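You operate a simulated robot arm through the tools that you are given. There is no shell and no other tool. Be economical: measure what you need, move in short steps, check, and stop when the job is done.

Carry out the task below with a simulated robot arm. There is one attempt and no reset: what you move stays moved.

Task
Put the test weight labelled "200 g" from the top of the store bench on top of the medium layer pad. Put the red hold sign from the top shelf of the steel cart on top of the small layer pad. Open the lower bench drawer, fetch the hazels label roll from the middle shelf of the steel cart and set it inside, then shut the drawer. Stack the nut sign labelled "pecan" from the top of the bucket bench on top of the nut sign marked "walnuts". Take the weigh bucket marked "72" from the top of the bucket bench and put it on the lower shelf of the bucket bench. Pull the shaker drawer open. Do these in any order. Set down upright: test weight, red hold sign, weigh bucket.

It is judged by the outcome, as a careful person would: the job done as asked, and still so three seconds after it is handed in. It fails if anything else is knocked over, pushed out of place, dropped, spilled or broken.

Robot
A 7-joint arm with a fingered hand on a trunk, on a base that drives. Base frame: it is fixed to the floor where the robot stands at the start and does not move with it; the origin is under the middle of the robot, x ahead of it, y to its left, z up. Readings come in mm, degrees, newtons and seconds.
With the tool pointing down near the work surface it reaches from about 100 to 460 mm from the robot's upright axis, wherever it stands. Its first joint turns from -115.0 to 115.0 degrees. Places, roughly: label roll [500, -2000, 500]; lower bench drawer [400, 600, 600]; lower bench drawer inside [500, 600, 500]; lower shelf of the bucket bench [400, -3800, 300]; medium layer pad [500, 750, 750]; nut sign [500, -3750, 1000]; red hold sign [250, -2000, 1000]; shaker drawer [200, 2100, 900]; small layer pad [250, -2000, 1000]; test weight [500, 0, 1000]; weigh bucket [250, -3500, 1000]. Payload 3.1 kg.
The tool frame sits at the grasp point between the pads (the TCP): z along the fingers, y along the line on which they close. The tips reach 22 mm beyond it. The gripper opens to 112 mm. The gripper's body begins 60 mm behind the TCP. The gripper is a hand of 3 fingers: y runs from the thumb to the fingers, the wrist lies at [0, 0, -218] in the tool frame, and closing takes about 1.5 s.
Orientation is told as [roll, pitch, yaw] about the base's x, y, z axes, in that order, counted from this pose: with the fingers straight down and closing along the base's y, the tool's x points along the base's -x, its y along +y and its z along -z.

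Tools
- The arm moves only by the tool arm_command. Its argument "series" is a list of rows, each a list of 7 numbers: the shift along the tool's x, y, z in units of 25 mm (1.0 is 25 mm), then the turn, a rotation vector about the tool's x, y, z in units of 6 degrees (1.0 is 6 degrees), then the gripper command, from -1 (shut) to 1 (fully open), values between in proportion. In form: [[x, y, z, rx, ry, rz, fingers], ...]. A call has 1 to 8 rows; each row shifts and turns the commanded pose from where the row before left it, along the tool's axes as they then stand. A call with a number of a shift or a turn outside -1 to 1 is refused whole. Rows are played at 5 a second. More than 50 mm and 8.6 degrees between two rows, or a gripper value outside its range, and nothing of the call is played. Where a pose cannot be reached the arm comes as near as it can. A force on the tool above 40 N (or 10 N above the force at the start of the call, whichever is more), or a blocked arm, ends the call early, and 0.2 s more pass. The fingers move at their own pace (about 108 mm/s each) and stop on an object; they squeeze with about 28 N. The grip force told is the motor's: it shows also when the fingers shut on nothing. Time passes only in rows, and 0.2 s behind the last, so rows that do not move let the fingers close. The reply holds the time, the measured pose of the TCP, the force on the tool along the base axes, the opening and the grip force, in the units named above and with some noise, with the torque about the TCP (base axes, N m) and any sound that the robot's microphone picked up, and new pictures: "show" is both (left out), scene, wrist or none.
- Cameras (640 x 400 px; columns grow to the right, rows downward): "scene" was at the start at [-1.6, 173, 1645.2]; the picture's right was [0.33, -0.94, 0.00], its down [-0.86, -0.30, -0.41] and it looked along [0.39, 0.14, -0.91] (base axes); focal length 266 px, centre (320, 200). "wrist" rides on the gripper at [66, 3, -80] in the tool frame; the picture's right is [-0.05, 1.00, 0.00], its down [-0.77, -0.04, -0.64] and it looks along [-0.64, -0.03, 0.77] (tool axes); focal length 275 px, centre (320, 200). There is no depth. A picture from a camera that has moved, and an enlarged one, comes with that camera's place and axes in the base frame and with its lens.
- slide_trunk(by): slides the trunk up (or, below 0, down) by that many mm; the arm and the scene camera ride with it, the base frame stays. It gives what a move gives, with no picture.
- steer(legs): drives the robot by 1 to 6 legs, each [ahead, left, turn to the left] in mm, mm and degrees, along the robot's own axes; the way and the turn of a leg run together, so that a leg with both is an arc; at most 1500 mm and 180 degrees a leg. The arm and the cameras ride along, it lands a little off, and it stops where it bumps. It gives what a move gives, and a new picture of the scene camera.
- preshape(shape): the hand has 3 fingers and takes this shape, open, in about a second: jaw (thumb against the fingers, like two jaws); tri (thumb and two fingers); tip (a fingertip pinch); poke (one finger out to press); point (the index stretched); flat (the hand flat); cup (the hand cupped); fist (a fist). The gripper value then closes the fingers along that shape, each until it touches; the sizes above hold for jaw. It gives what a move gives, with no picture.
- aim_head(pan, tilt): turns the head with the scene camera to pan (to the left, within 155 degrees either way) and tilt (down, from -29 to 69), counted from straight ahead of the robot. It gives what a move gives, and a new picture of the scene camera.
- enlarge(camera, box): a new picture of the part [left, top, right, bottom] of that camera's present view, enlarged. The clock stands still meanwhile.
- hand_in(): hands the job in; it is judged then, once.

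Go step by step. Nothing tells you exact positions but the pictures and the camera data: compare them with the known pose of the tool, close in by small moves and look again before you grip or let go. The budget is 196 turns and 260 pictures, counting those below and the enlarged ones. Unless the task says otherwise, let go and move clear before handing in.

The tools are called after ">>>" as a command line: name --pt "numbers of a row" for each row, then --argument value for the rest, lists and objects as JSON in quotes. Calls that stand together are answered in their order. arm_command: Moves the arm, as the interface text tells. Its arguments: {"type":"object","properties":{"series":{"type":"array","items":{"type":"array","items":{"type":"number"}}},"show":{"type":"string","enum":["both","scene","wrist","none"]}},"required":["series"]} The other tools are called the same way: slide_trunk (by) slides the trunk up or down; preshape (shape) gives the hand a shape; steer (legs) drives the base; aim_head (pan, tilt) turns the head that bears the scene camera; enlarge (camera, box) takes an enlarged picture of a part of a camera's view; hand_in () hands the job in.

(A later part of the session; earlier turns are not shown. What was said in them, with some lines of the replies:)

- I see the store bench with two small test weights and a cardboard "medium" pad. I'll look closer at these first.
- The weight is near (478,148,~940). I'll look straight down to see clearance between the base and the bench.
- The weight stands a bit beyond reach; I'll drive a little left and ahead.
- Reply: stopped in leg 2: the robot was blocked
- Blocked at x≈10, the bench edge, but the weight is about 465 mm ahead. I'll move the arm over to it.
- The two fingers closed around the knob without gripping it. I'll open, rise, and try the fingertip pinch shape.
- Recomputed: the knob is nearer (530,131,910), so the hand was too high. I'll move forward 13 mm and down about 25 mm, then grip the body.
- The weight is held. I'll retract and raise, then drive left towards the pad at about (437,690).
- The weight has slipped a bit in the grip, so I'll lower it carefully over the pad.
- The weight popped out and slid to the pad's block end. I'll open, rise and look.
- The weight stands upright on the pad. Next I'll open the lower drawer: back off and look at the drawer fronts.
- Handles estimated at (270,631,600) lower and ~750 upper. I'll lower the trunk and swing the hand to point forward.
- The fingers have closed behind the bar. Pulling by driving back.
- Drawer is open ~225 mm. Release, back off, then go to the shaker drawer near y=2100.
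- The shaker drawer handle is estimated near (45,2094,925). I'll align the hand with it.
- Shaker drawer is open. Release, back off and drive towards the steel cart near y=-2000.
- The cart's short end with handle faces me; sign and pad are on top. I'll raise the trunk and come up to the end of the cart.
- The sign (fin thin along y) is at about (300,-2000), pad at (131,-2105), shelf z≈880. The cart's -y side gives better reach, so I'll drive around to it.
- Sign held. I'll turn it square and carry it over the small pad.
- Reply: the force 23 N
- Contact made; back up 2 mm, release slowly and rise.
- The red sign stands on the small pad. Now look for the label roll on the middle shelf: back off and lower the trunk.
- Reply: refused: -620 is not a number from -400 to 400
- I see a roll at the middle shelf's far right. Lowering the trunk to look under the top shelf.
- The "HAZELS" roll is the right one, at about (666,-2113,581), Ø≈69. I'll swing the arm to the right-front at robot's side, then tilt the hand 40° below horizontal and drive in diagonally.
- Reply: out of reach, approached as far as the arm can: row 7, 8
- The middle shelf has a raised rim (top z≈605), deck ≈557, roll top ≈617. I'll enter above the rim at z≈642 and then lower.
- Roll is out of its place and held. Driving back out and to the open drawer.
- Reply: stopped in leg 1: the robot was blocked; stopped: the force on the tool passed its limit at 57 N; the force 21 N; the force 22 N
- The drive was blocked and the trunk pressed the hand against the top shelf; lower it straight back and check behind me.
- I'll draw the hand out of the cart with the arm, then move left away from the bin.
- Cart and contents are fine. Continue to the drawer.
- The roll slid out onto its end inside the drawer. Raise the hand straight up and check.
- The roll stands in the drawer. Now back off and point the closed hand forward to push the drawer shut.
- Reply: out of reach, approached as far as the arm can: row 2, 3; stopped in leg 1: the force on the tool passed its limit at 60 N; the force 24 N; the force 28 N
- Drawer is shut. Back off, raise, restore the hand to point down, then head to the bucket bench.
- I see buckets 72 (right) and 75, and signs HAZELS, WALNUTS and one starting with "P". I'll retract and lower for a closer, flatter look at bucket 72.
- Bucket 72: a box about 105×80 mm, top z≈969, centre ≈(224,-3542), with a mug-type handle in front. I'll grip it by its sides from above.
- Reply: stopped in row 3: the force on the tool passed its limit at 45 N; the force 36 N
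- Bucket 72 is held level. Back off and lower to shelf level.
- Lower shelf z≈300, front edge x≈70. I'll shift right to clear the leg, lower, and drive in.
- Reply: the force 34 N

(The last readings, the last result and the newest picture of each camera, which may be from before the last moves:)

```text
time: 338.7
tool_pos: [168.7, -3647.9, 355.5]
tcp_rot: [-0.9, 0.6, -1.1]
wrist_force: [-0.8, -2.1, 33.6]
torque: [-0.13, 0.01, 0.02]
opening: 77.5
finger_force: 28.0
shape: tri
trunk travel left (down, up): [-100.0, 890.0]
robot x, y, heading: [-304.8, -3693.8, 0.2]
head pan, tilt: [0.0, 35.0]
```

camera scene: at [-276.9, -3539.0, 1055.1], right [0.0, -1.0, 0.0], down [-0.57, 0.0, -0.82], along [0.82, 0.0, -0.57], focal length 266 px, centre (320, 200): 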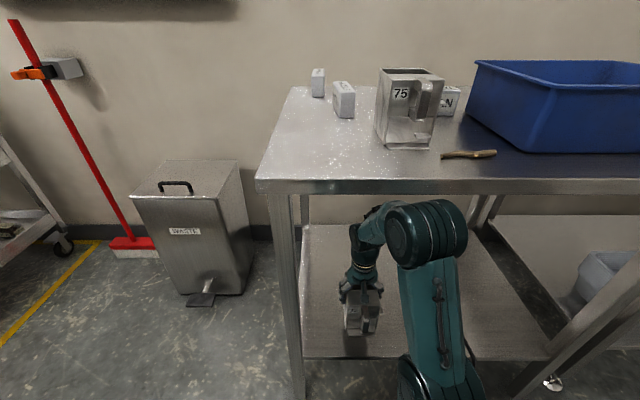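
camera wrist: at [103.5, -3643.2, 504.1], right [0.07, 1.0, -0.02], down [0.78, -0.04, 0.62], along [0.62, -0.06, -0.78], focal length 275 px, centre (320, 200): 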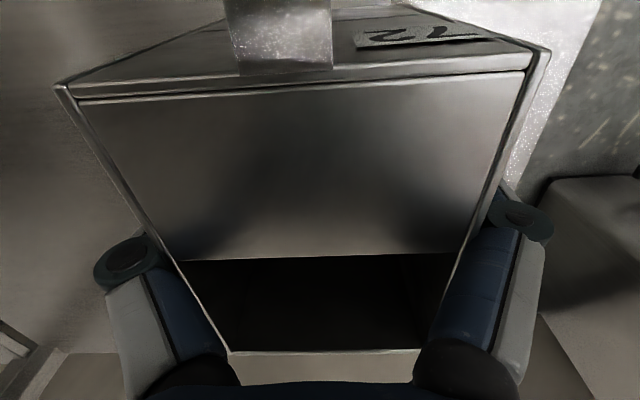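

Contact. Ease up 2 mm, release, and rise.

>>> slide_trunk --by 3

>>> arm_command --pt "0 0 0 0 0 0 0.5" --pt "0 0 0 0 0 0 0.9" --pt "0 0 0 0 0 0 1" --pt "0 0 0 0 0 0 1" --show "none"

>>> slide_trunk --by 110

>>> arm_command --pt "0 0 0 0 0 0 1" --show "both"

```text
time: 339.2
tool_pos: [168.4, -3648.7, 356.3]
tcp_rot: [-0.9, 0.8, -1.2]
wrist_force: [2.9, -0.3, 15.9]
torque: [-0.04, -0.1, 0.02]
opening: 77.5
finger_force: 28.1
shape: tri
trunk travel left (down, up): [-103.0, 887.0]
robot x, y, heading: [-302.4, -3693.0, 0.0]
head pan, tilt: [0.0, 35.0]
```

```text
time: 340.2
tool_pos: [167.6, -3649.7, 357.5]
tcp_rot: [-1.0, 0.8, -1.2]
wrist_force: [2.9, -6.4, 17.4]
torque: [-0.18, 0.11, 0.03]
opening: 110.8
finger_force: 0.1
shape: tri
trunk travel left (down, up): [-103.0, 887.0]
robot x, y, heading: [-308.9, -3693.0, 0.2]
head pan, tilt: [0.0, 35.0]
```

```text
time: 341.8
tool_pos: [157.9, -3650.5, 425.6]
tcp_rot: [-1.3, 2.6, -1.4]
wrist_force: [0.3, 0.5, -1.1]
torque: [0.02, -0.01, 0.0]
opening: 112.0
finger_force: 0.1
shape: tri
trunk travel left (down, up): [-180.0, 810.0]
robot x, y, heading: [-315.2, -3691.8, 0.0]
head pan, tilt: [0.0, 35.0]
stopped: the arm was blocked; the commanded pose is now the measured one
```

```text
time: 342.2
tool_pos: [160.4, -3650.1, 434.9]
tcp_rot: [-1.2, 1.8, -1.3]
wrist_force: [-0.5, -0.6, 0.0]
torque: [0.01, 0.0, 0.0]
opening: 111.9
finger_force: 0.1
shape: tri
trunk travel left (down, up): [-180.0, 810.0]
robot x, y, heading: [-311.6, -3694.7, 0.2]
head pan, tilt: [0.0, 35.0]
camera scene: at [-283.2, -3539.1, 1069.0], right [0.0, -1.0, 0.0], down [-0.57, 0.0, -0.82], along [0.82, 0.0, -0.57], focal length 266 px, centre (320, 200)
camera wrist: at [96.2, -3643.6, 516.5], right [0.07, 1.0, -0.02], down [0.79, -0.04, 0.61], along [0.61, -0.06, -0.79], focal length 275 px, centre (320, 200)
```

scene: 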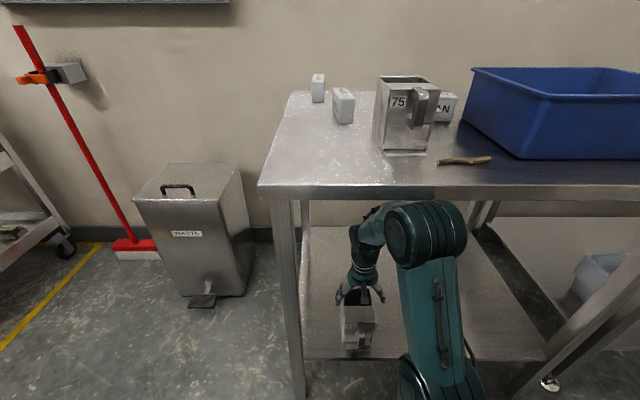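
wrist: 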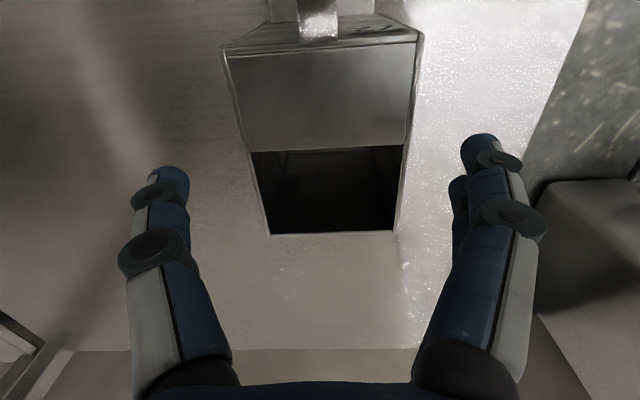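

Bucket stands on the lower shelf. The elbow touched the bench underside, so I'll lower slightly and back straight out.

>>> slide_trunk --by -10

>>> steer --legs '[[-330, 0, 0]]'

>>> enlarge --camera "scene" --box '[270, 90, 510, 340]'

```text
time: 342.8
tool_pos: [159.8, -3649.6, 420.0]
tcp_rot: [-1.2, 1.9, -1.1]
wrist_force: [-0.4, -0.2, 1.2]
torque: [0.02, 0.0, -0.06]
opening: 111.7
finger_force: 0.1
shape: tri
trunk travel left (down, up): [-170.0, 820.0]
robot x, y, heading: [-309.1, -3692.4, -0.4]
head pan, tilt: [0.0, 35.0]
```

```text
time: 344.9
tool_pos: [-166.8, -3649.0, 418.1]
tcp_rot: [-1.2, 1.8, -1.1]
wrist_force: [-0.1, -0.6, -0.4]
torque: [-0.02, 0.03, 0.0]
opening: 111.7
finger_force: 0.1
shape: tri
trunk travel left (down, up): [-170.0, 820.0]
robot x, y, heading: [-637.1, -3689.9, 0.3]
head pan, tilt: [0.0, 35.0]
camera scene: at [-608.0, -3539.8, 1056.0], right [0.0, -1.0, 0.0], down [-0.57, 0.0, -0.82], along [0.82, 0.0, -0.57], focal length 266 px, centre (320, 200)
```

scene: 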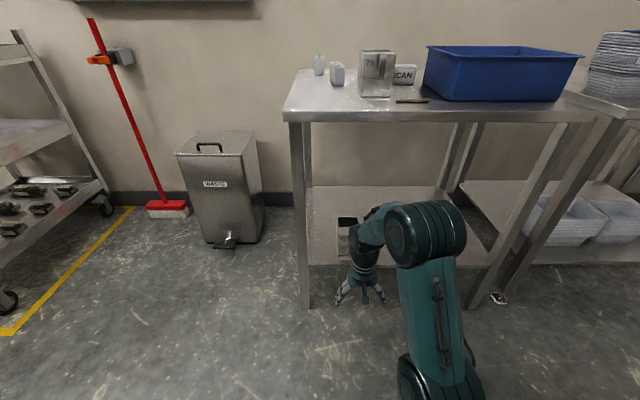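

```text
1.60 times, centred on (390, 215) of scene
camera zoom: at [-608.0, -3539.8, 1056.0], right [0.0, -1.0, 0.0], down [-0.57, 0.0, -0.82], along [0.82, 0.0, -0.57], focal length 426 px, centre (208, 176)
```

zoom: 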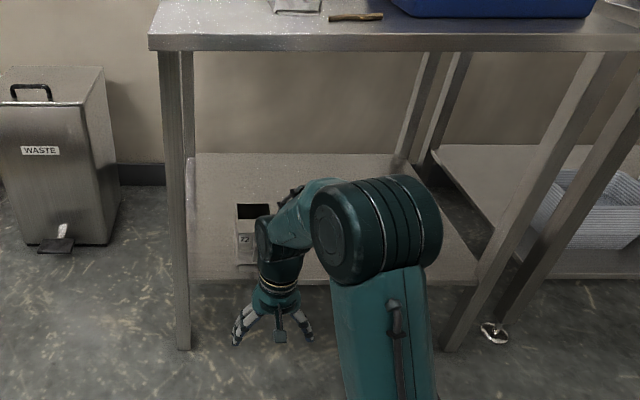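

Bucket 72 is placed. Next the pecan sign: raise up and move in front of it.

>>> slide_trunk --by 400

>>> slide_trunk --by 380

>>> steer --legs '[[385, -90, 0]]'

>>> arm_command --pt "-1 0 0 0 0 0 1" --pt "-1 0 0 0 0 0 1" --pt "0 0 0 0 0 0 1" --show "wrist"

```text
time: 348.8
tool_pos: [-166.4, -3648.6, 819.5]
tcp_rot: [-1.2, 1.8, -1.2]
wrist_force: [-0.2, -1.2, 0.3]
torque: [0.03, 0.02, 0.0]
opening: 112.1
finger_force: 0.0
shape: tri
trunk travel left (down, up): [-570.0, 420.0]
robot x, y, heading: [-636.2, -3694.2, 0.3]
head pan, tilt: [0.0, 35.0]
```

```text
time: 352.4
tool_pos: [-165.9, -3649.2, 1198.1]
tcp_rot: [-1.2, 1.9, -1.1]
wrist_force: [-0.4, 0.3, -0.5]
torque: [0.0, 0.02, 0.0]
opening: 111.9
finger_force: 0.1
shape: tri
trunk travel left (down, up): [-950.0, 40.0]
robot x, y, heading: [-638.4, -3694.3, 0.3]
head pan, tilt: [0.0, 35.0]
```

```text
time: 354.9
tool_pos: [215.1, -3736.4, 1198.7]
tcp_rot: [-1.3, 1.9, -1.0]
wrist_force: [0.6, -1.0, 0.3]
torque: [-0.01, 0.0, 0.0]
opening: 112.0
finger_force: 0.1
shape: tri
trunk travel left (down, up): [-950.0, 40.0]
robot x, y, heading: [-258.7, -3783.2, 0.3]
head pan, tilt: [0.0, 35.0]
camera scene: at [-227.4, -3627.8, 1836.0], right [0.01, -1.0, 0.0], down [-0.57, 0.0, -0.82], along [0.82, 0.01, -0.57], focal length 266 px, centre (320, 200)
```

scene: 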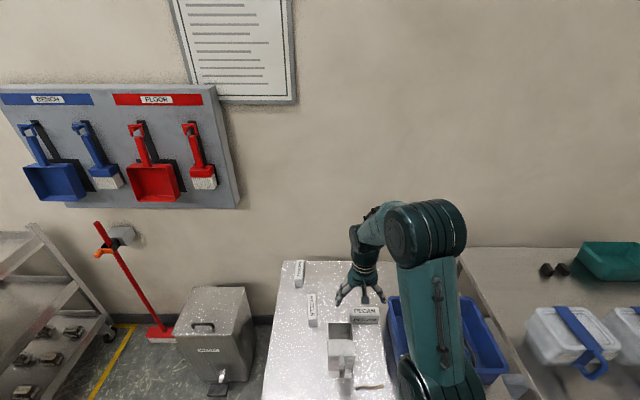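

```text
time: 355.7
tool_pos: [265.8, -3737.5, 1198.6]
tcp_rot: [-1.2, 1.9, -0.9]
wrist_force: [-0.4, 0.3, -0.1]
torque: [-0.02, 0.01, 0.01]
opening: 112.1
finger_force: 0.0
shape: tri
trunk travel left (down, up): [-950.0, 40.0]
robot x, y, heading: [-260.5, -3786.2, 0.4]
head pan, tilt: [0.0, 35.0]
camera wrist: at [201.7, -3731.9, 1281.5], right [0.06, 1.0, -0.02], down [0.79, -0.04, 0.61], along [0.61, -0.06, -0.79], focal length 275 px, centre (320, 200)
```

wrist: 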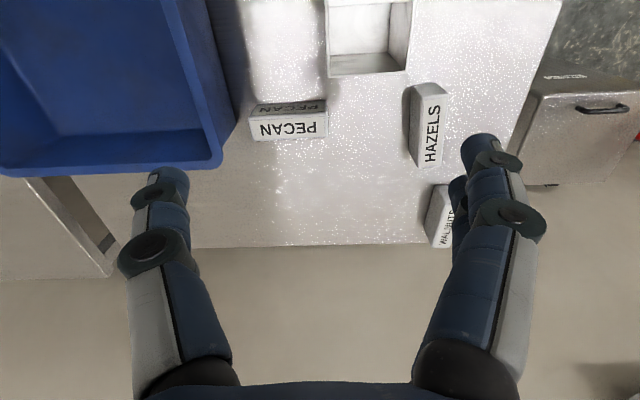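

PECAN is at about (353,-3796), long axis along y, top z≈922; WALNUTS at about (544,-3534), long axis along x. I'll rotate the hand 90° and test the reach over PECAN.

>>> steer --legs '[[28, 0, 0]]'

>>> arm_command --pt "0 -0.4 0 0 0 1 1" --pt "0 -0.4 0 0 0 1 1" --pt "0 -0.4 0 0 0 1 1" --pt "0 0 0 0 0 1 1" --pt "0 0 0 0 0 1 1" --pt "0 0 0 0 0 1 1" --pt "0 0 0 0 0 1 1" --pt "0 0 0 0 0 1 1" --show "none"

>>> arm_command --pt "0 0 0 0 0 1 1" --pt "0 0 0 0 0 1 1" --pt "0 0 0 0 0 1 1" --pt "0 0 0 0 0 1 1" --pt "0 0 0 0 0 1 1" --pt "0 0 0 0 0 1 1" --pt "0 0 0 0 0 0.85 1" --pt "0 0 0 0 0 0 1" --show "wrist"

```text
time: 356.5
tool_pos: [291.0, -3736.8, 1199.8]
tcp_rot: [-1.2, 1.6, -0.8]
wrist_force: [-1.0, 0.1, 0.1]
torque: [0.04, -0.01, -0.01]
opening: 111.9
finger_force: 0.2
shape: tri
trunk travel left (down, up): [-950.0, 40.0]
robot x, y, heading: [-228.9, -3779.9, 0.5]
head pan, tilt: [0.0, 35.0]
camera scene: at [-205.0, -3627.9, 1836.1], right [0.01, -1.0, 0.0], down [-0.57, 0.0, -0.82], along [0.82, 0.01, -0.57], focal length 266 px, centre (320, 200)
```

scene: 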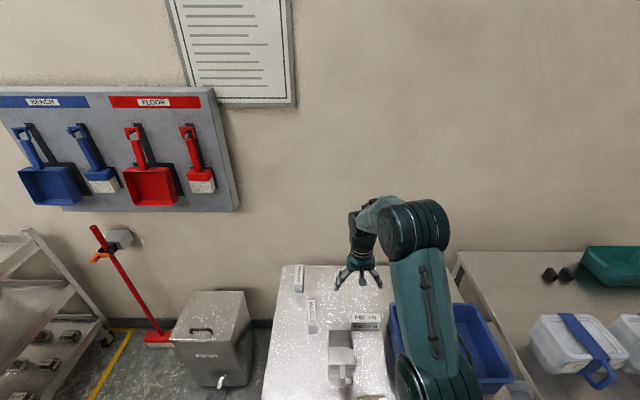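

```text
time: 358.3
tool_pos: [289.4, -3765.3, 1199.1]
tcp_rot: [-2.2, 0.4, -49.1]
wrist_force: [-0.2, 0.7, -0.5]
torque: [-0.02, 0.01, -0.01]
opening: 111.8
finger_force: 0.1
shape: tri
trunk travel left (down, up): [-950.0, 40.0]
robot x, y, heading: [-231.1, -3780.8, 0.3]
head pan, tilt: [0.0, 35.0]
```

```text
time: 360.1
tool_pos: [289.3, -3766.5, 1197.4]
tcp_rot: [-1.9, -1.2, -90.2]
wrist_force: [-1.0, 0.0, 0.0]
torque: [-0.02, -0.01, 0.01]
opening: 112.0
finger_force: 0.0
shape: tri
trunk travel left (down, up): [-950.0, 40.0]
robot x, y, heading: [-227.7, -3784.1, 0.2]
head pan, tilt: [0.0, 35.0]
camera wrist: at [295.5, -3699.1, 1278.4], right [1.0, -0.05, -0.03], down [-0.02, -0.76, 0.65], along [-0.06, -0.65, -0.76], focal length 275 px, centre (320, 200)
```

wrist: 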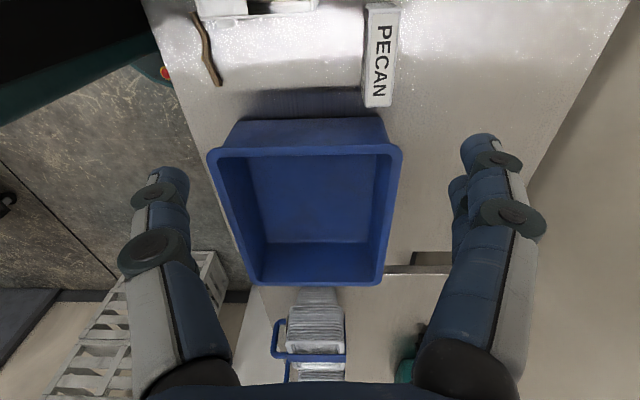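

>>> arm_command --pt "-0.45 0.85 1 0.1 0.16 0 1" --pt "-0.45 0.85 1 0.1 0.16 0 1" --pt "0 0.85 1 0 0 0 1" --pt "0 0 1 0 0 0 1" --pt "0 0 1 0 0 0 1" --pt "0 0 1 0 0 0 1" --pt "0 0 1 0 0 0 1" --pt "0 0 0 0 0 0 1" --show "wrist"

```text
time: 361.9
tool_pos: [345.3, -3788.2, 1020.9]
tcp_rot: [-3.1, 0.8, -90.1]
wrist_force: [-1.3, -0.8, 0.3]
torque: [0.0, -0.01, 0.02]
opening: 112.0
finger_force: 0.1
shape: tri
trunk travel left (down, up): [-950.0, 40.0]
robot x, y, heading: [-227.0, -3780.0, 0.3]
head pan, tilt: [0.0, 35.0]
camera wrist: at [352.7, -3723.1, 1102.9], right [1.0, -0.05, -0.05], down [0.0, -0.78, 0.63], along [-0.07, -0.62, -0.78], focal length 275 px, centre (320, 200)
```

wrist: 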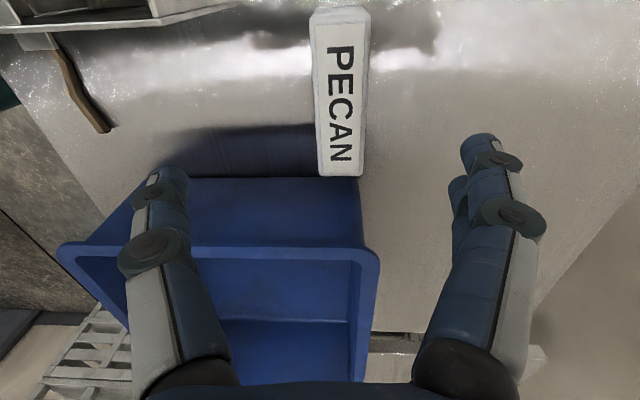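

>>> arm_command --pt "0 0.32 0.5 -0.13 -0.5 0 0.6" --pt "0 0 0.8 0 0 0 0.4" --pt "0 0 1 0 0 0 0.4" --pt "0 0 1 0 0 0 0.4" --pt "0 0 0 0 0 0 0.4" --show "wrist"

```text
time: 363.1
tool_pos: [348.6, -3789.0, 938.9]
tcp_rot: [-2.3, -2.2, -89.9]
wrist_force: [0.2, 0.2, -0.1]
torque: [-0.01, 0.01, 0.01]
opening: 78.7
finger_force: 0.0
shape: tri
trunk travel left (down, up): [-950.0, 40.0]
robot x, y, heading: [-227.6, -3783.4, 0.5]
head pan, tilt: [0.0, 35.0]
camera wrist: at [355.4, -3720.7, 1018.1], right [1.0, -0.05, -0.04], down [-0.01, -0.75, 0.67], along [-0.06, -0.66, -0.74], focal length 275 px, centre (320, 200)
```

wrist: 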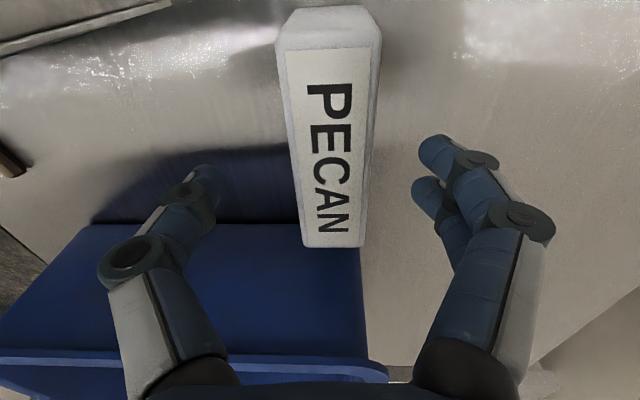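

>>> arm_command --pt "-0.1 0.2 0.75 -0.38 0.37 0 0.3" --pt "0 0 0.75 0 0 0 0.2" --pt "0 0 0 0 0 0 0.0" --show "wrist"

```text
time: 363.9
tool_pos: [354.4, -3793.4, 900.2]
tcp_rot: [-0.1, 0.1, -90.0]
wrist_force: [0.1, -0.9, -0.2]
torque: [0.01, -0.03, 0.01]
opening: 56.8
finger_force: 0.0
shape: tri
trunk travel left (down, up): [-950.0, 40.0]
robot x, y, heading: [-228.0, -3777.4, 0.4]
head pan, tilt: [0.0, 35.0]
camera wrist: at [357.0, -3727.3, 981.6], right [1.0, -0.05, 0.0], down [-0.04, -0.77, 0.64], along [-0.03, -0.64, -0.77], focal length 275 px, centre (320, 200)
```

wrist: 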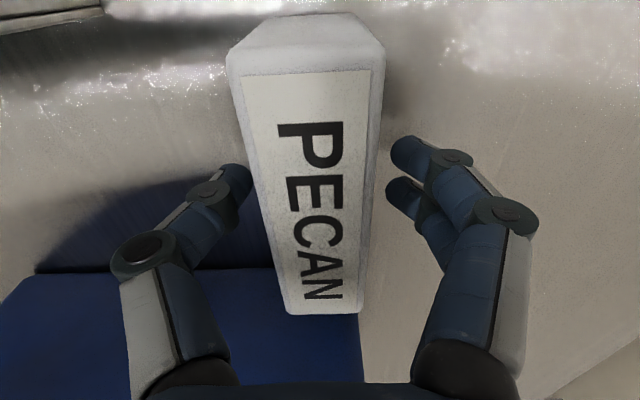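

>>> arm_command --pt "0 0 0 0 0 0 -0.5" --pt "0 0 0 0 0 0 -1" --pt "0 0 0 0 0 0 -1" --pt "0 0 0 0 0 0 -1" --pt "0 0 0 0 0 0 -1" --show "none"

>>> arm_command --pt "0 0 -0.5 0 0 0 -1" --pt "0 0 -1 0 0 0 -1" --pt "0 0 -1 0 0 0 -1" --pt "0 0 -1 0 0 0 -1" --pt "0 0 -1 0 0 0 -1" --pt "0 0 0 0 0 0 -1" --show "wrist"

```text
time: 365.1
tool_pos: [352.9, -3792.9, 901.3]
tcp_rot: [0.0, 0.0, -90.0]
wrist_force: [-0.1, 0.2, -0.3]
torque: [-0.03, 0.01, -0.01]
opening: 30.0
finger_force: 28.2
shape: tri
trunk travel left (down, up): [-950.0, 40.0]
robot x, y, heading: [-230.1, -3779.0, 0.3]
head pan, tilt: [0.0, 35.0]
```

```text
time: 366.5
tool_pos: [353.6, -3793.6, 1013.9]
tcp_rot: [-0.2, 0.0, -90.1]
wrist_force: [0.2, -0.2, -1.9]
torque: [0.01, 0.02, 0.04]
opening: 29.8
finger_force: 28.2
shape: tri
trunk travel left (down, up): [-950.0, 40.0]
robot x, y, heading: [-228.4, -3781.2, 0.3]
head pan, tilt: [0.0, 35.0]
camera wrist: at [356.6, -3727.5, 1095.4], right [1.0, -0.05, 0.0], down [-0.03, -0.77, 0.64], along [-0.03, -0.64, -0.77], focal length 275 px, centre (320, 200)
```

wrist: 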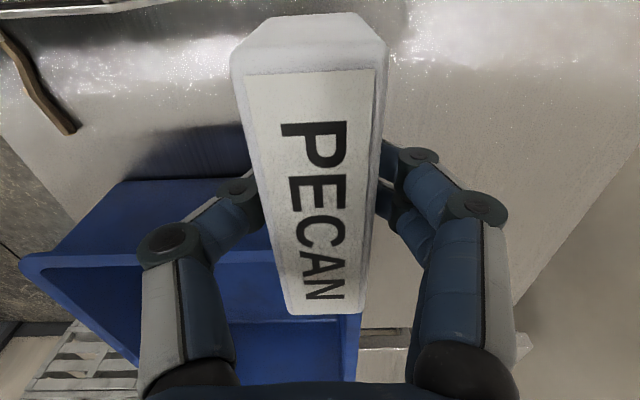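

PECAN held. Retract and raise slightly, then drive around to the bench's left end.

>>> arm_command --pt "0 -0.8 -1 0 0 0 -1" --pt "0 -0.8 -1 0 0 0 -1" --pt "0 -0.8 -1 0 0 0 -1" --pt "0 -0.8 0 0 0 0 -1" --pt "0 0 0 0 0 0 -1" --show "none"

>>> steer --legs '[[-360, 0, 0], [0, 620, 0], [0, 0, -90]]'

```text
time: 367.7
tool_pos: [276.4, -3793.6, 1088.4]
tcp_rot: [-0.1, 0.1, -90.0]
wrist_force: [0.9, -0.5, -0.5]
torque: [0.01, -0.03, -0.02]
opening: 29.5
finger_force: 28.4
shape: tri
trunk travel left (down, up): [-950.0, 40.0]
robot x, y, heading: [-228.6, -3783.5, 0.2]
head pan, tilt: [0.0, 35.0]
```

```text
time: 376.9
tool_pos: [-583.2, -3661.5, 1088.8]
tcp_rot: [-0.2, 0.1, -179.4]
wrist_force: [1.0, -0.2, -1.0]
torque: [-0.01, -0.01, 0.0]
opening: 29.3
finger_force: 27.8
shape: tri
trunk travel left (down, up): [-950.0, 40.0]
robot x, y, heading: [-573.3, -3158.1, -89.2]
head pan, tilt: [0.0, 35.0]
camera scene: at [-420.8, -3183.8, 1836.0], right [-1.0, -0.02, 0.0], down [-0.01, 0.57, -0.82], along [0.01, -0.82, -0.57], focal length 266 px, centre (320, 200)
```

scene: 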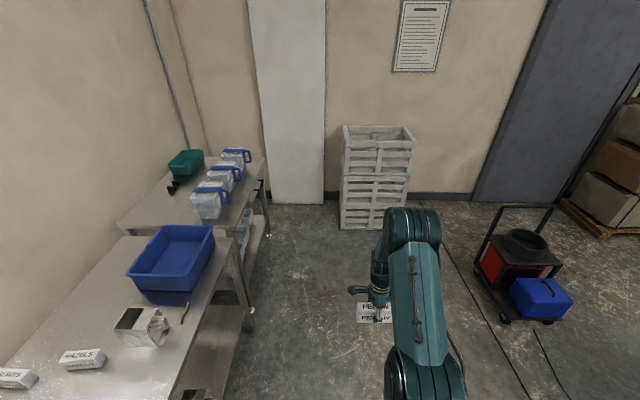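

>>> steer --legs '[[0, 730, -0.8]]'

>>> aim_head --pan 30 --tilt 55

```text
time: 380.5
tool_pos: [76.7, -3668.2, 1089.5]
tcp_rot: [-0.1, -0.1, 177.1]
wrist_force: [-0.9, 0.8, -0.7]
torque: [-0.01, -0.01, -0.04]
opening: 29.1
finger_force: 27.2
shape: tri
trunk travel left (down, up): [-950.0, 40.0]
robot x, y, heading: [115.2, -3167.7, -92.3]
head pan, tilt: [0.0, 35.0]
stopped in leg 1: the robot was blocked; the commanded pose is now the measured one
camera scene: at [271.3, -3200.0, 1835.8], right [-1.0, 0.05, 0.0], down [0.03, 0.57, -0.82], along [-0.04, -0.82, -0.57], focal length 266 px, centre (320, 200)
```

scene: 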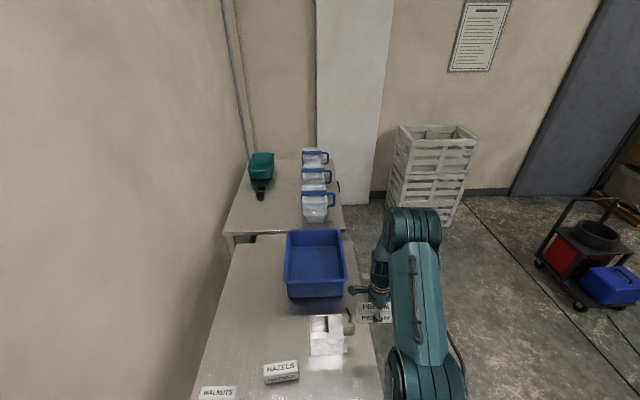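

```text
time: 381.5
tool_pos: [68.8, -3670.9, 1089.4]
tcp_rot: [0.0, 0.1, 176.3]
wrist_force: [-0.8, 0.4, -1.5]
torque: [-0.03, -0.02, 0.01]
opening: 29.1
finger_force: 27.8
shape: tri
trunk travel left (down, up): [-950.0, 40.0]
robot x, y, heading: [115.6, -3167.0, -93.3]
head pan, tilt: [30.0, 55.0]
camera scene: at [304.1, -3182.2, 1808.0], right [-0.89, -0.45, 0.0], down [-0.37, 0.73, -0.57], along [0.26, -0.51, -0.82], focal length 266 px, centre (320, 200)
```

scene: 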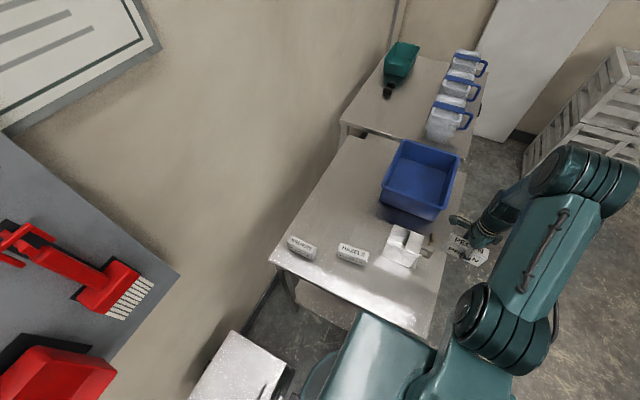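

>>> steer --legs '[[0, -15, 0], [0, 0, 3.2]]'

>>> aim_head --pan 60 --tilt 60

```text
time: 382.7
tool_pos: [76.9, -3674.6, 1089.5]
tcp_rot: [-0.1, 0.1, 177.5]
wrist_force: [0.1, -0.6, -0.3]
torque: [0.0, -0.11, -0.01]
opening: 29.2
finger_force: 27.7
shape: tri
trunk travel left (down, up): [-950.0, 40.0]
robot x, y, heading: [108.4, -3174.4, -92.3]
head pan, tilt: [30.0, 55.0]
camera scene: at [302.5, -3180.9, 1808.0], right [-0.88, -0.47, 0.0], down [-0.38, 0.72, -0.57], along [0.27, -0.51, -0.82], focal length 266 px, centre (320, 200)
```

scene: 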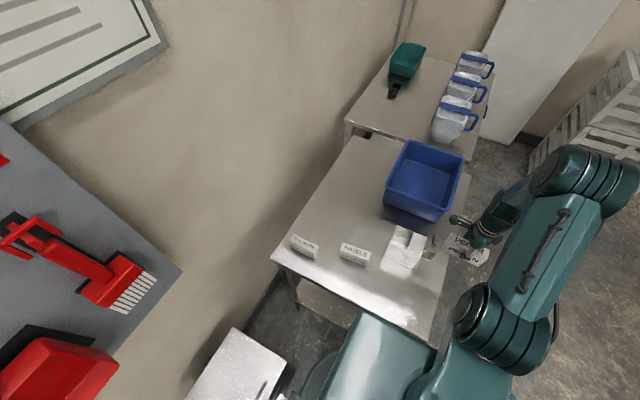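

```text
time: 383.6
tool_pos: [71.7, -3676.5, 1089.4]
tcp_rot: [-0.1, 0.0, 176.7]
wrist_force: [-0.9, -0.2, -1.0]
torque: [0.0, 0.03, -0.02]
opening: 29.1
finger_force: 28.2
shape: tri
trunk travel left (down, up): [-950.0, 40.0]
robot x, y, heading: [112.3, -3176.4, -92.6]
head pan, tilt: [60.0, 60.0]
camera scene: at [325.7, -3160.1, 1801.7], right [-0.54, -0.84, 0.0], down [-0.73, 0.47, -0.5], along [0.42, -0.27, -0.87], focal length 266 px, centre (320, 200)
```

scene: 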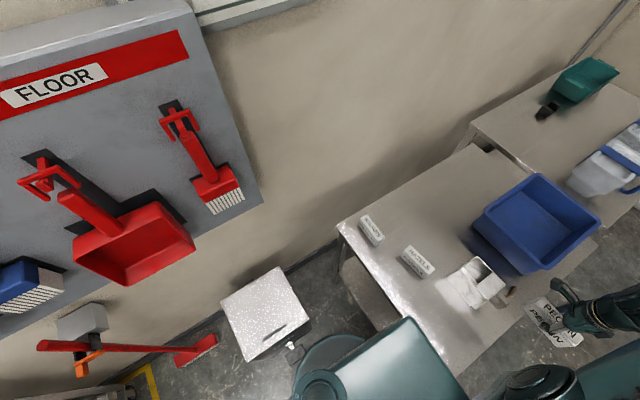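

>>> steer --legs '[[0, -20, 0]]'

>>> aim_head --pan 45 --tilt 55

>>> enlarge --camera "scene" --box '[270, 190, 430, 320]'

```text
time: 384.4
tool_pos: [56.2, -3671.7, 1087.9]
tcp_rot: [-0.2, -0.1, 177.7]
wrist_force: [0.5, 0.2, -0.7]
torque: [0.02, 0.04, 0.0]
opening: 29.0
finger_force: 27.5
shape: tri
trunk travel left (down, up): [-950.0, 40.0]
robot x, y, heading: [88.7, -3169.5, -91.6]
head pan, tilt: [60.0, 60.0]
camera scene: at [303.5, -3150.6, 1801.5], right [-0.53, -0.85, 0.0], down [-0.74, 0.46, -0.5], along [0.42, -0.26, -0.87], focal length 266 px, centre (320, 200)
```

scene: 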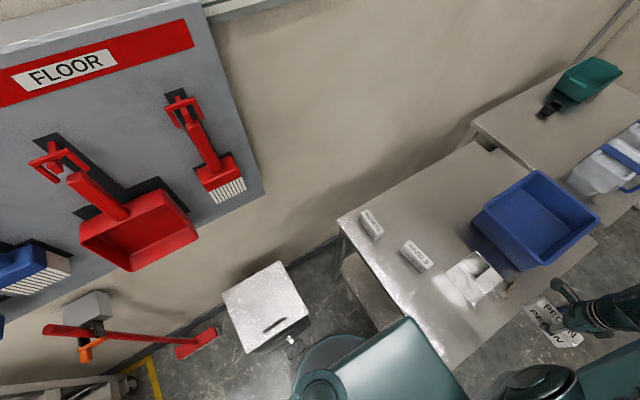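

```text
time: 385.2
tool_pos: [56.1, -3672.7, 1087.0]
tcp_rot: [-0.1, -0.1, 177.7]
wrist_force: [-0.3, 0.5, -1.0]
torque: [0.01, 0.02, -0.04]
opening: 29.4
finger_force: 27.5
shape: tri
trunk travel left (down, up): [-950.0, 40.0]
robot x, y, heading: [89.6, -3168.0, -91.8]
head pan, tilt: [45.0, 55.0]
camera scene: at [295.2, -3167.7, 1807.7], right [-0.73, -0.68, 0.0], down [-0.56, 0.6, -0.57], along [0.39, -0.42, -0.82], focal length 266 px, centre (320, 200)
```

scene: 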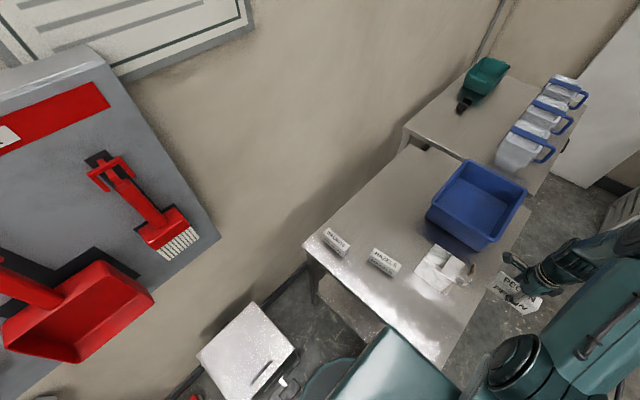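

```text
3.08 times, centred on (350, 255) of scene
camera zoom: at [295.2, -3167.7, 1807.7], right [-0.73, -0.68, 0.0], down [-0.56, 0.6, -0.57], along [0.39, -0.42, -0.82], focal length 819 px, centre (228, 31)
```

zoom: 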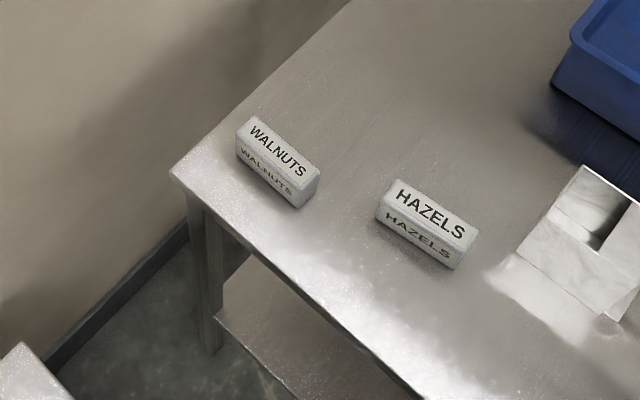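

>>> steer --legs '[[14, 12, 1.5]]'

>>> arm_command --pt "1 0 0 0 0 0 -1" --pt "1 0 0 0 0 0 -1" --pt "1 0 0 0 0 0 -1" --pt "1 0 0 0 0 0 -1" --pt "1 0 0 0 0 0 -1" --pt "1 0 0 0 0 0 -1" --pt "1 0 0 0 0 0 -1" --pt "1 0 0 0 0 0 -1" --show "scene"

```text
time: 386.0
tool_pos: [77.0, -3684.3, 1090.7]
tcp_rot: [0.0, 0.2, 179.0]
wrist_force: [0.2, 0.1, -0.8]
torque: [0.0, -0.02, 0.02]
opening: 29.5
finger_force: 27.6
shape: tri
trunk travel left (down, up): [-950.0, 40.0]
robot x, y, heading: [103.4, -3182.7, -90.5]
head pan, tilt: [45.0, 55.0]
camera scene: at [301.9, -3172.0, 1808.2], right [-0.71, -0.7, 0.0], down [-0.57, 0.58, -0.58], along [0.4, -0.41, -0.82], focal length 266 px, centre (320, 200)
```

scene: 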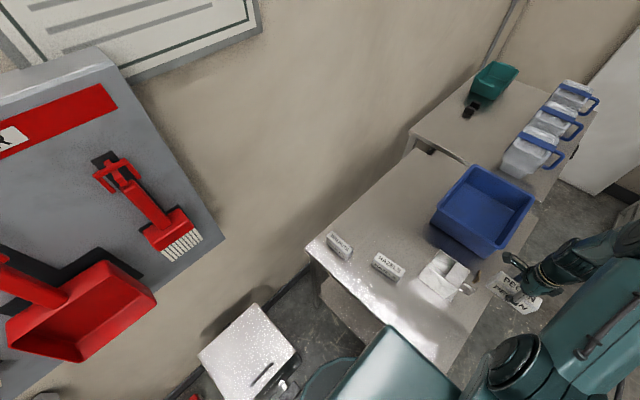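

```text
time: 387.8
tool_pos: [278.7, -3691.7, 1089.6]
tcp_rot: [-0.1, -0.1, 179.1]
wrist_force: [1.0, 0.0, -2.0]
torque: [0.01, 0.05, -0.03]
opening: 29.5
finger_force: 27.7
shape: tri
trunk travel left (down, up): [-950.0, 40.0]
robot x, y, heading: [96.3, -3182.9, -90.4]
head pan, tilt: [45.0, 55.0]
camera scene: at [308.0, -3176.3, 1807.5], right [-0.71, -0.7, 0.0], down [-0.58, 0.58, -0.57], along [0.4, -0.41, -0.82], focal length 266 px, centre (320, 200)
```

scene: 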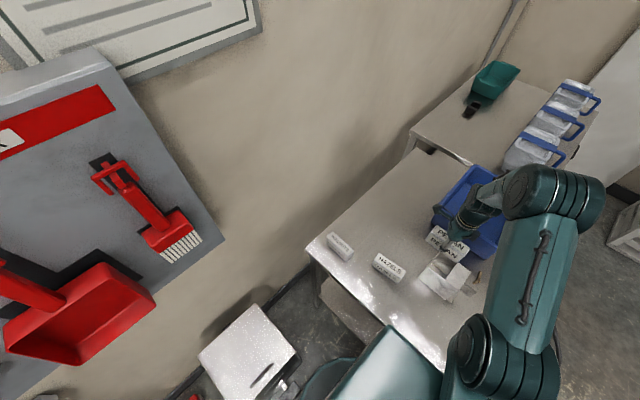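

>>> arm_command --pt "1 -0.5 0 0 0 0 -1" --pt "1 -0.5 0 0 0 0 -1" --pt "1 -0.5 0 0 0 0 -1" --pt "1 -0.6 0.4 0 0 0 -1" --pt "1 -0.6 0.4 0 0 0 -1" --pt "1 -0.6 0.4 0 0 0 -1" --pt "1 -0.6 0.4 0 0 0 -1" --pt "1 -0.6 0.4 0 0 0 -1" --show "none"

>>> arm_command --pt "1 -0.6 0.2 0 0 0 -1" --pt "1 -0.6 0 0 0 0 -1" --pt "0.5 -0.5 0 0 0 0 -1" --pt "0 0 0 0 0 0 -1" --show "both"

>>> enlarge --camera "scene" --box '[270, 190, 430, 320]'

```text
time: 389.6
tool_pos: [484.6, -3577.8, 1038.0]
tcp_rot: [-0.1, -0.1, 179.0]
wrist_force: [0.8, -0.4, -1.4]
torque: [-0.02, 0.01, -0.03]
opening: 29.3
finger_force: 27.7
shape: tri
trunk travel left (down, up): [-950.0, 40.0]
robot x, y, heading: [101.5, -3184.2, -90.3]
head pan, tilt: [45.0, 55.0]
```

```text
time: 390.6
tool_pos: [544.9, -3538.7, 1033.0]
tcp_rot: [-0.1, -0.1, 179.1]
wrist_force: [-1.8, 0.5, -1.2]
torque: [0.01, 0.01, -0.01]
opening: 29.0
finger_force: 28.4
shape: tri
trunk travel left (down, up): [-950.0, 40.0]
robot x, y, heading: [100.7, -3185.4, -90.4]
head pan, tilt: [45.0, 55.0]
camera scene: at [306.9, -3176.3, 1807.7], right [-0.71, -0.7, 0.0], down [-0.57, 0.58, -0.57], along [0.4, -0.41, -0.82], focal length 266 px, centre (320, 200)
camera wrist: at [610.8, -3543.0, 1114.1], right [-0.06, -1.0, 0.0], down [-0.77, 0.05, 0.64], along [-0.64, 0.04, -0.77], focal length 275 px, centre (320, 200)
```

scene: 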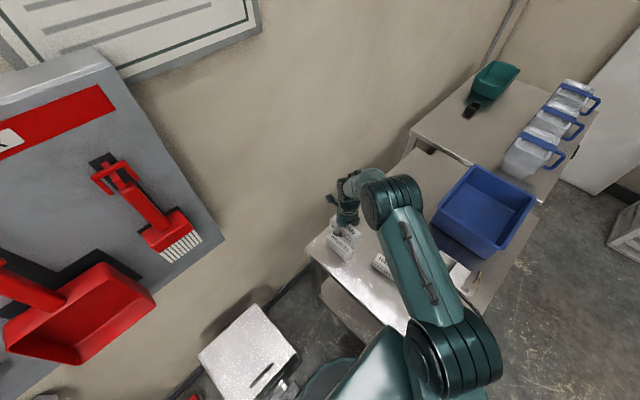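
wrist: 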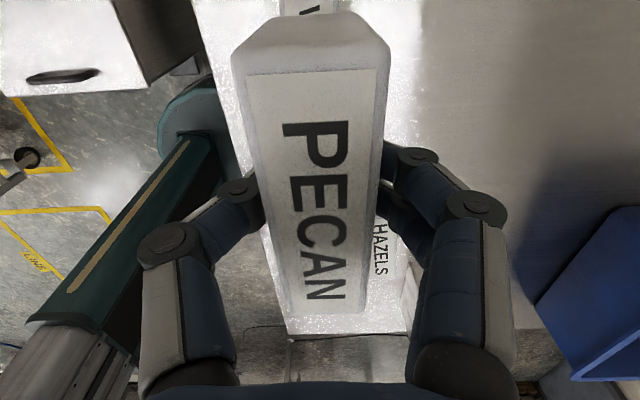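

```text
3.08 times, centred on (350, 255) of scene
camera zoom: at [306.9, -3176.3, 1807.7], right [-0.71, -0.7, 0.0], down [-0.57, 0.58, -0.57], along [0.4, -0.41, -0.82], focal length 819 px, centre (228, 31)
```

zoom: 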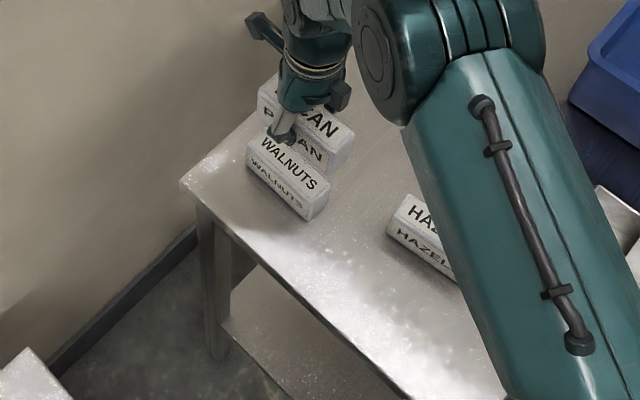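

>>> arm_command --pt "0.45 -0.15 1 0 0 -0.12 -1" --pt "0 0 1 0 0 0 -1" --pt "0 0 0.5 0 0 0 -1" --pt "0 0 0 0 0 0 -1" --show "wrist"

>>> enlarge --camera "scene" --box '[290, 190, 400, 280]'

```text
time: 391.6
tool_pos: [555.4, -3536.2, 970.7]
tcp_rot: [-0.1, 0.1, 179.8]
wrist_force: [-0.3, 0.7, -1.6]
torque: [0.02, 0.01, -0.02]
opening: 29.2
finger_force: 28.1
shape: tri
trunk travel left (down, up): [-950.0, 40.0]
robot x, y, heading: [101.5, -3181.3, -90.4]
head pan, tilt: [45.0, 55.0]
camera wrist: at [621.3, -3540.2, 1050.4], right [-0.05, -1.0, 0.0], down [-0.77, 0.04, 0.64], along [-0.64, 0.03, -0.77], focal length 275 px, centre (320, 200)
```

wrist: 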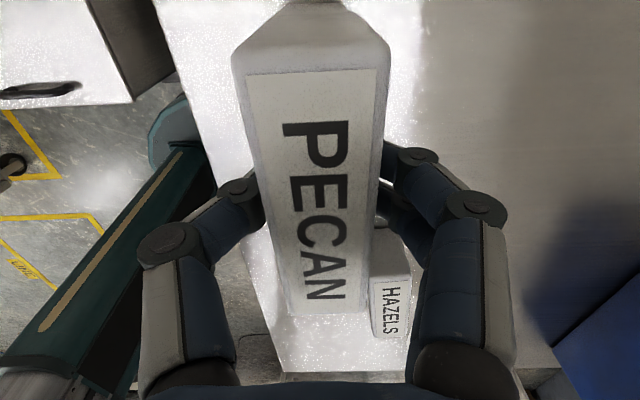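

```text
4.44 times, centred on (345, 235) of scene
camera zoom: at [307.0, -3176.1, 1807.6], right [-0.71, -0.7, 0.0], down [-0.57, 0.58, -0.57], along [0.4, -0.41, -0.82], focal length 1184 px, centre (209, 44)
```

zoom: 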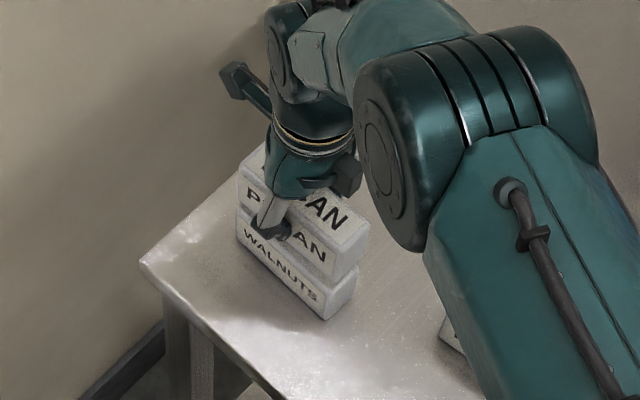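

>>> arm_command --pt "0 0 0.4 0 0 0 -1" --pt "0 0 0 0 0 0 -1" --show "none"

>>> arm_command --pt "0 0 0.16 0 0 0 -1" --pt "0 0 0 0 0 0 -1" --show "none"

>>> enlarge --camera "scene" --box '[290, 190, 400, 280]'

```text
time: 392.2
tool_pos: [556.2, -3536.7, 960.8]
tcp_rot: [-0.1, 0.0, 179.7]
wrist_force: [-0.8, -0.8, -0.9]
torque: [0.0, 0.01, 0.03]
opening: 29.0
finger_force: 28.2
shape: tri
trunk travel left (down, up): [-950.0, 40.0]
robot x, y, heading: [103.9, -3181.1, -90.8]
head pan, tilt: [45.0, 55.0]
```

```text
time: 392.8
tool_pos: [554.6, -3535.3, 957.2]
tcp_rot: [-0.1, 0.1, 179.8]
wrist_force: [0.0, -0.5, 4.5]
torque: [-0.07, 0.04, -0.02]
opening: 29.2
finger_force: 28.1
shape: tri
trunk travel left (down, up): [-950.0, 40.0]
robot x, y, heading: [101.3, -3184.6, -90.5]
head pan, tilt: [45.0, 55.0]
```

```text
4.44 times, centred on (345, 235) of scene
camera zoom: at [305.9, -3175.6, 1807.9], right [-0.71, -0.7, 0.0], down [-0.57, 0.58, -0.57], along [0.4, -0.41, -0.82], focal length 1184 px, centre (209, 44)
```

zoom: 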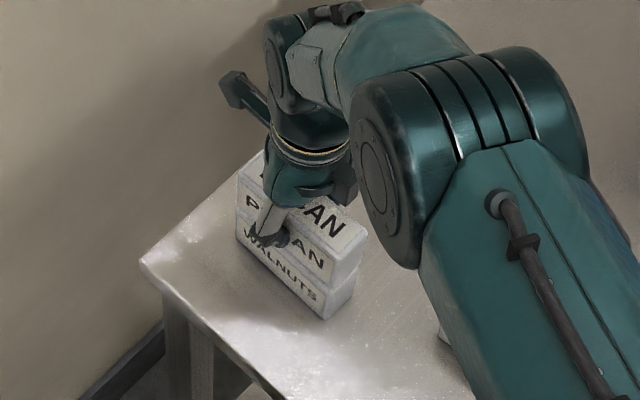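

Contact made and aligned. Release and rise.

>>> arm_command --pt "0 0 0 0 0 0 -0.3" --pt "0 0 0 0 0 0 0.1" --pt "0 0 0 0 0 0 0.4" --pt "0 0 0 0 0 0 0.4" --pt "0 0 -1 0 0 0 0.4" --pt "0 0 -1 0 0 0 0.4" --pt "0 0 -1 0 0 0 0.4" --pt "0 0 -1 0 0 0 0.4" --show "wrist"

>>> enlarge --camera "scene" --box '[290, 190, 400, 280]'

```text
time: 394.6
tool_pos: [556.6, -3533.3, 1057.1]
tcp_rot: [-0.2, 0.0, 179.8]
wrist_force: [0.6, -0.4, 0.5]
torque: [0.03, -0.04, 0.02]
opening: 78.4
finger_force: 0.1
shape: tri
trunk travel left (down, up): [-950.0, 40.0]
robot x, y, heading: [106.1, -3186.2, -90.3]
head pan, tilt: [45.0, 55.0]
camera wrist: at [621.8, -3538.8, 1138.5], right [-0.05, -1.0, 0.0], down [-0.77, 0.04, 0.64], along [-0.64, 0.03, -0.77], focal length 275 px, centre (320, 200)
```

wrist: 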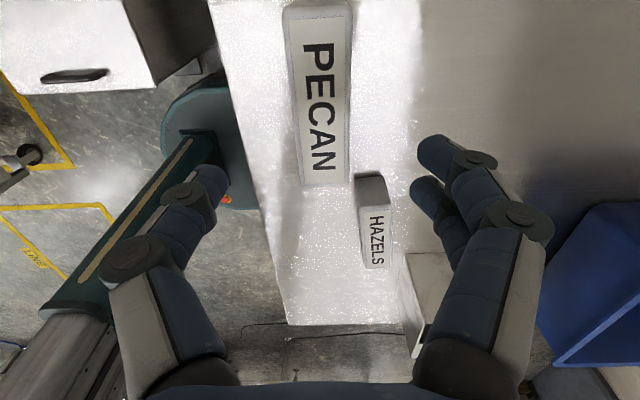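

```text
4.44 times, centred on (345, 235) of scene
camera zoom: at [305.8, -3175.6, 1807.8], right [-0.71, -0.7, 0.0], down [-0.57, 0.58, -0.57], along [0.4, -0.41, -0.82], focal length 1184 px, centre (209, 44)
```

zoom: 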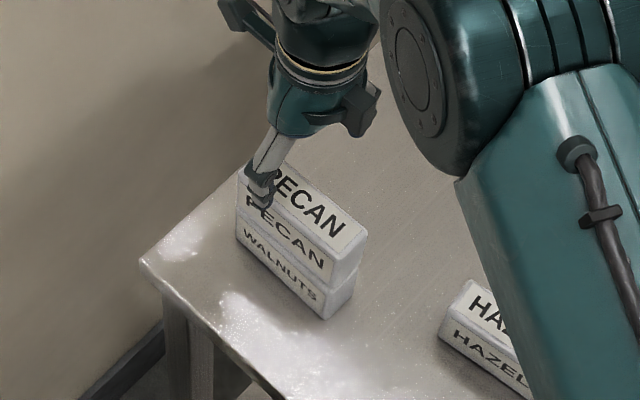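

PECAN sits squarely on WALNUTS. Move clear and take a last look.

>>> arm_command --pt "0 0 -1 0 0 0 0.4" --pt "0 0.5 -0.6 0 0 0 0.4" --pt "-1 0.5 0 0 0 0 0.4" --pt "-1 0.5 0 0 0 0 0.4" --pt "-1 0.5 0 0 0 0 0.4" --pt "-1 0.5 0 0 0 0 0.4" --pt "-1 0.5 0 0 0 0 0.4" --pt "-1 0 0 0 0 0 0.4" --show "none"

>>> steer --legs '[[0, -700, 0]]'

>>> aim_head --pan 55 --tilt 35

```text
time: 396.4
tool_pos: [404.4, -3608.9, 1097.0]
tcp_rot: [-0.1, 0.0, 179.8]
wrist_force: [-0.5, -0.5, 0.4]
torque: [0.02, -0.02, 0.0]
opening: 78.1
finger_force: 0.1
shape: tri
trunk travel left (down, up): [-950.0, 40.0]
robot x, y, heading: [100.2, -3184.3, -90.4]
head pan, tilt: [45.0, 55.0]
```

```text
time: 400.1
tool_pos: [-281.1, -3602.8, 1097.8]
tcp_rot: [-0.2, -0.1, 178.9]
wrist_force: [-0.5, 0.0, -0.4]
torque: [-0.02, -0.02, 0.03]
opening: 78.2
finger_force: 0.0
shape: tri
trunk travel left (down, up): [-950.0, 40.0]
robot x, y, heading: [-582.0, -3174.0, -91.4]
head pan, tilt: [45.0, 55.0]
camera scene: at [-373.7, -3168.3, 1807.7], right [-0.72, -0.69, 0.0], down [-0.57, 0.59, -0.57], along [0.4, -0.42, -0.82], focal length 266 px, centre (320, 200)
```

scene: 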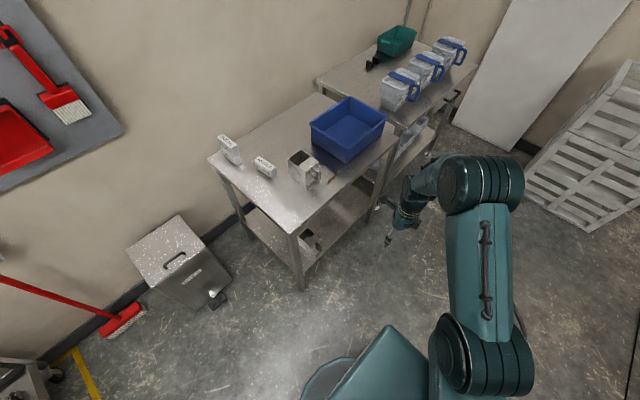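

```text
time: 400.9
tool_pos: [-281.1, -3603.3, 1096.9]
tcp_rot: [-0.1, 0.0, 178.8]
wrist_force: [0.4, -0.2, -0.1]
torque: [-0.02, 0.0, 0.02]
opening: 77.9
finger_force: 0.2
shape: tri
trunk travel left (down, up): [-950.0, 40.0]
robot x, y, heading: [-578.8, -3174.4, -91.4]
head pan, tilt: [55.0, 35.0]
camera scene: at [-353.1, -3168.3, 1835.9], right [-0.59, -0.8, 0.0], down [-0.46, 0.34, -0.82], along [0.66, -0.49, -0.57], focal length 266 px, centre (320, 200)
```

scene: 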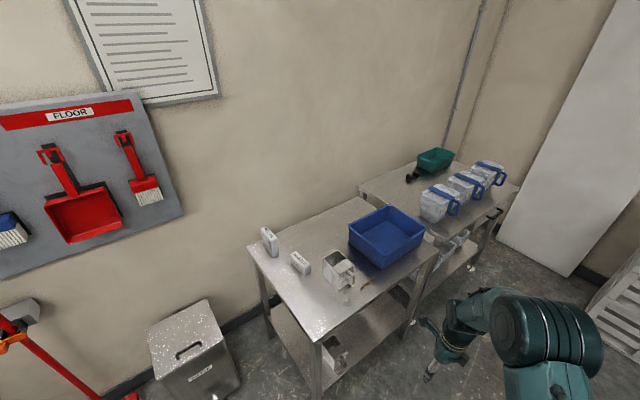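

The stack, the bucket on the lower shelf and the rest of this bench look right, and the hand is clear. I'm handing in.

>>> hand_in

```text
The job is handed in.
```

I handed in with all six parts done, but I bumped a few things along the way.

- **Test weight:** the 200 g weight slipped from the grip and slid along the medium pad, nudging the pad slightly. It ended upright on the pad, near one end.
- **Red hold sign:** it stands upright on the small pad.
- **Hazels label roll:** it is in the lower bench drawer, which is shut. It also slipped from the grip inside the drawer and landed standing on end.
- **Pecan sign:** it sits squarely on the walnuts sign.
- **Weigh bucket 72:** it stands upright on the lower shelf of the bucket bench.
- **Shaker drawer:** it is open by about 120 mm.

**Bumps:**
- **Waste bin:** I hit it while reversing, and probably again near the bucket bench. It is still standing but may have turned a few degrees.
- **Cart:** the hand pressed up against the underside of its top shelf once.
- **Bucket bench:** the arm touched the underside of the bench once.

Nothing on the cart or the bucket bench looked disturbed afterwards.
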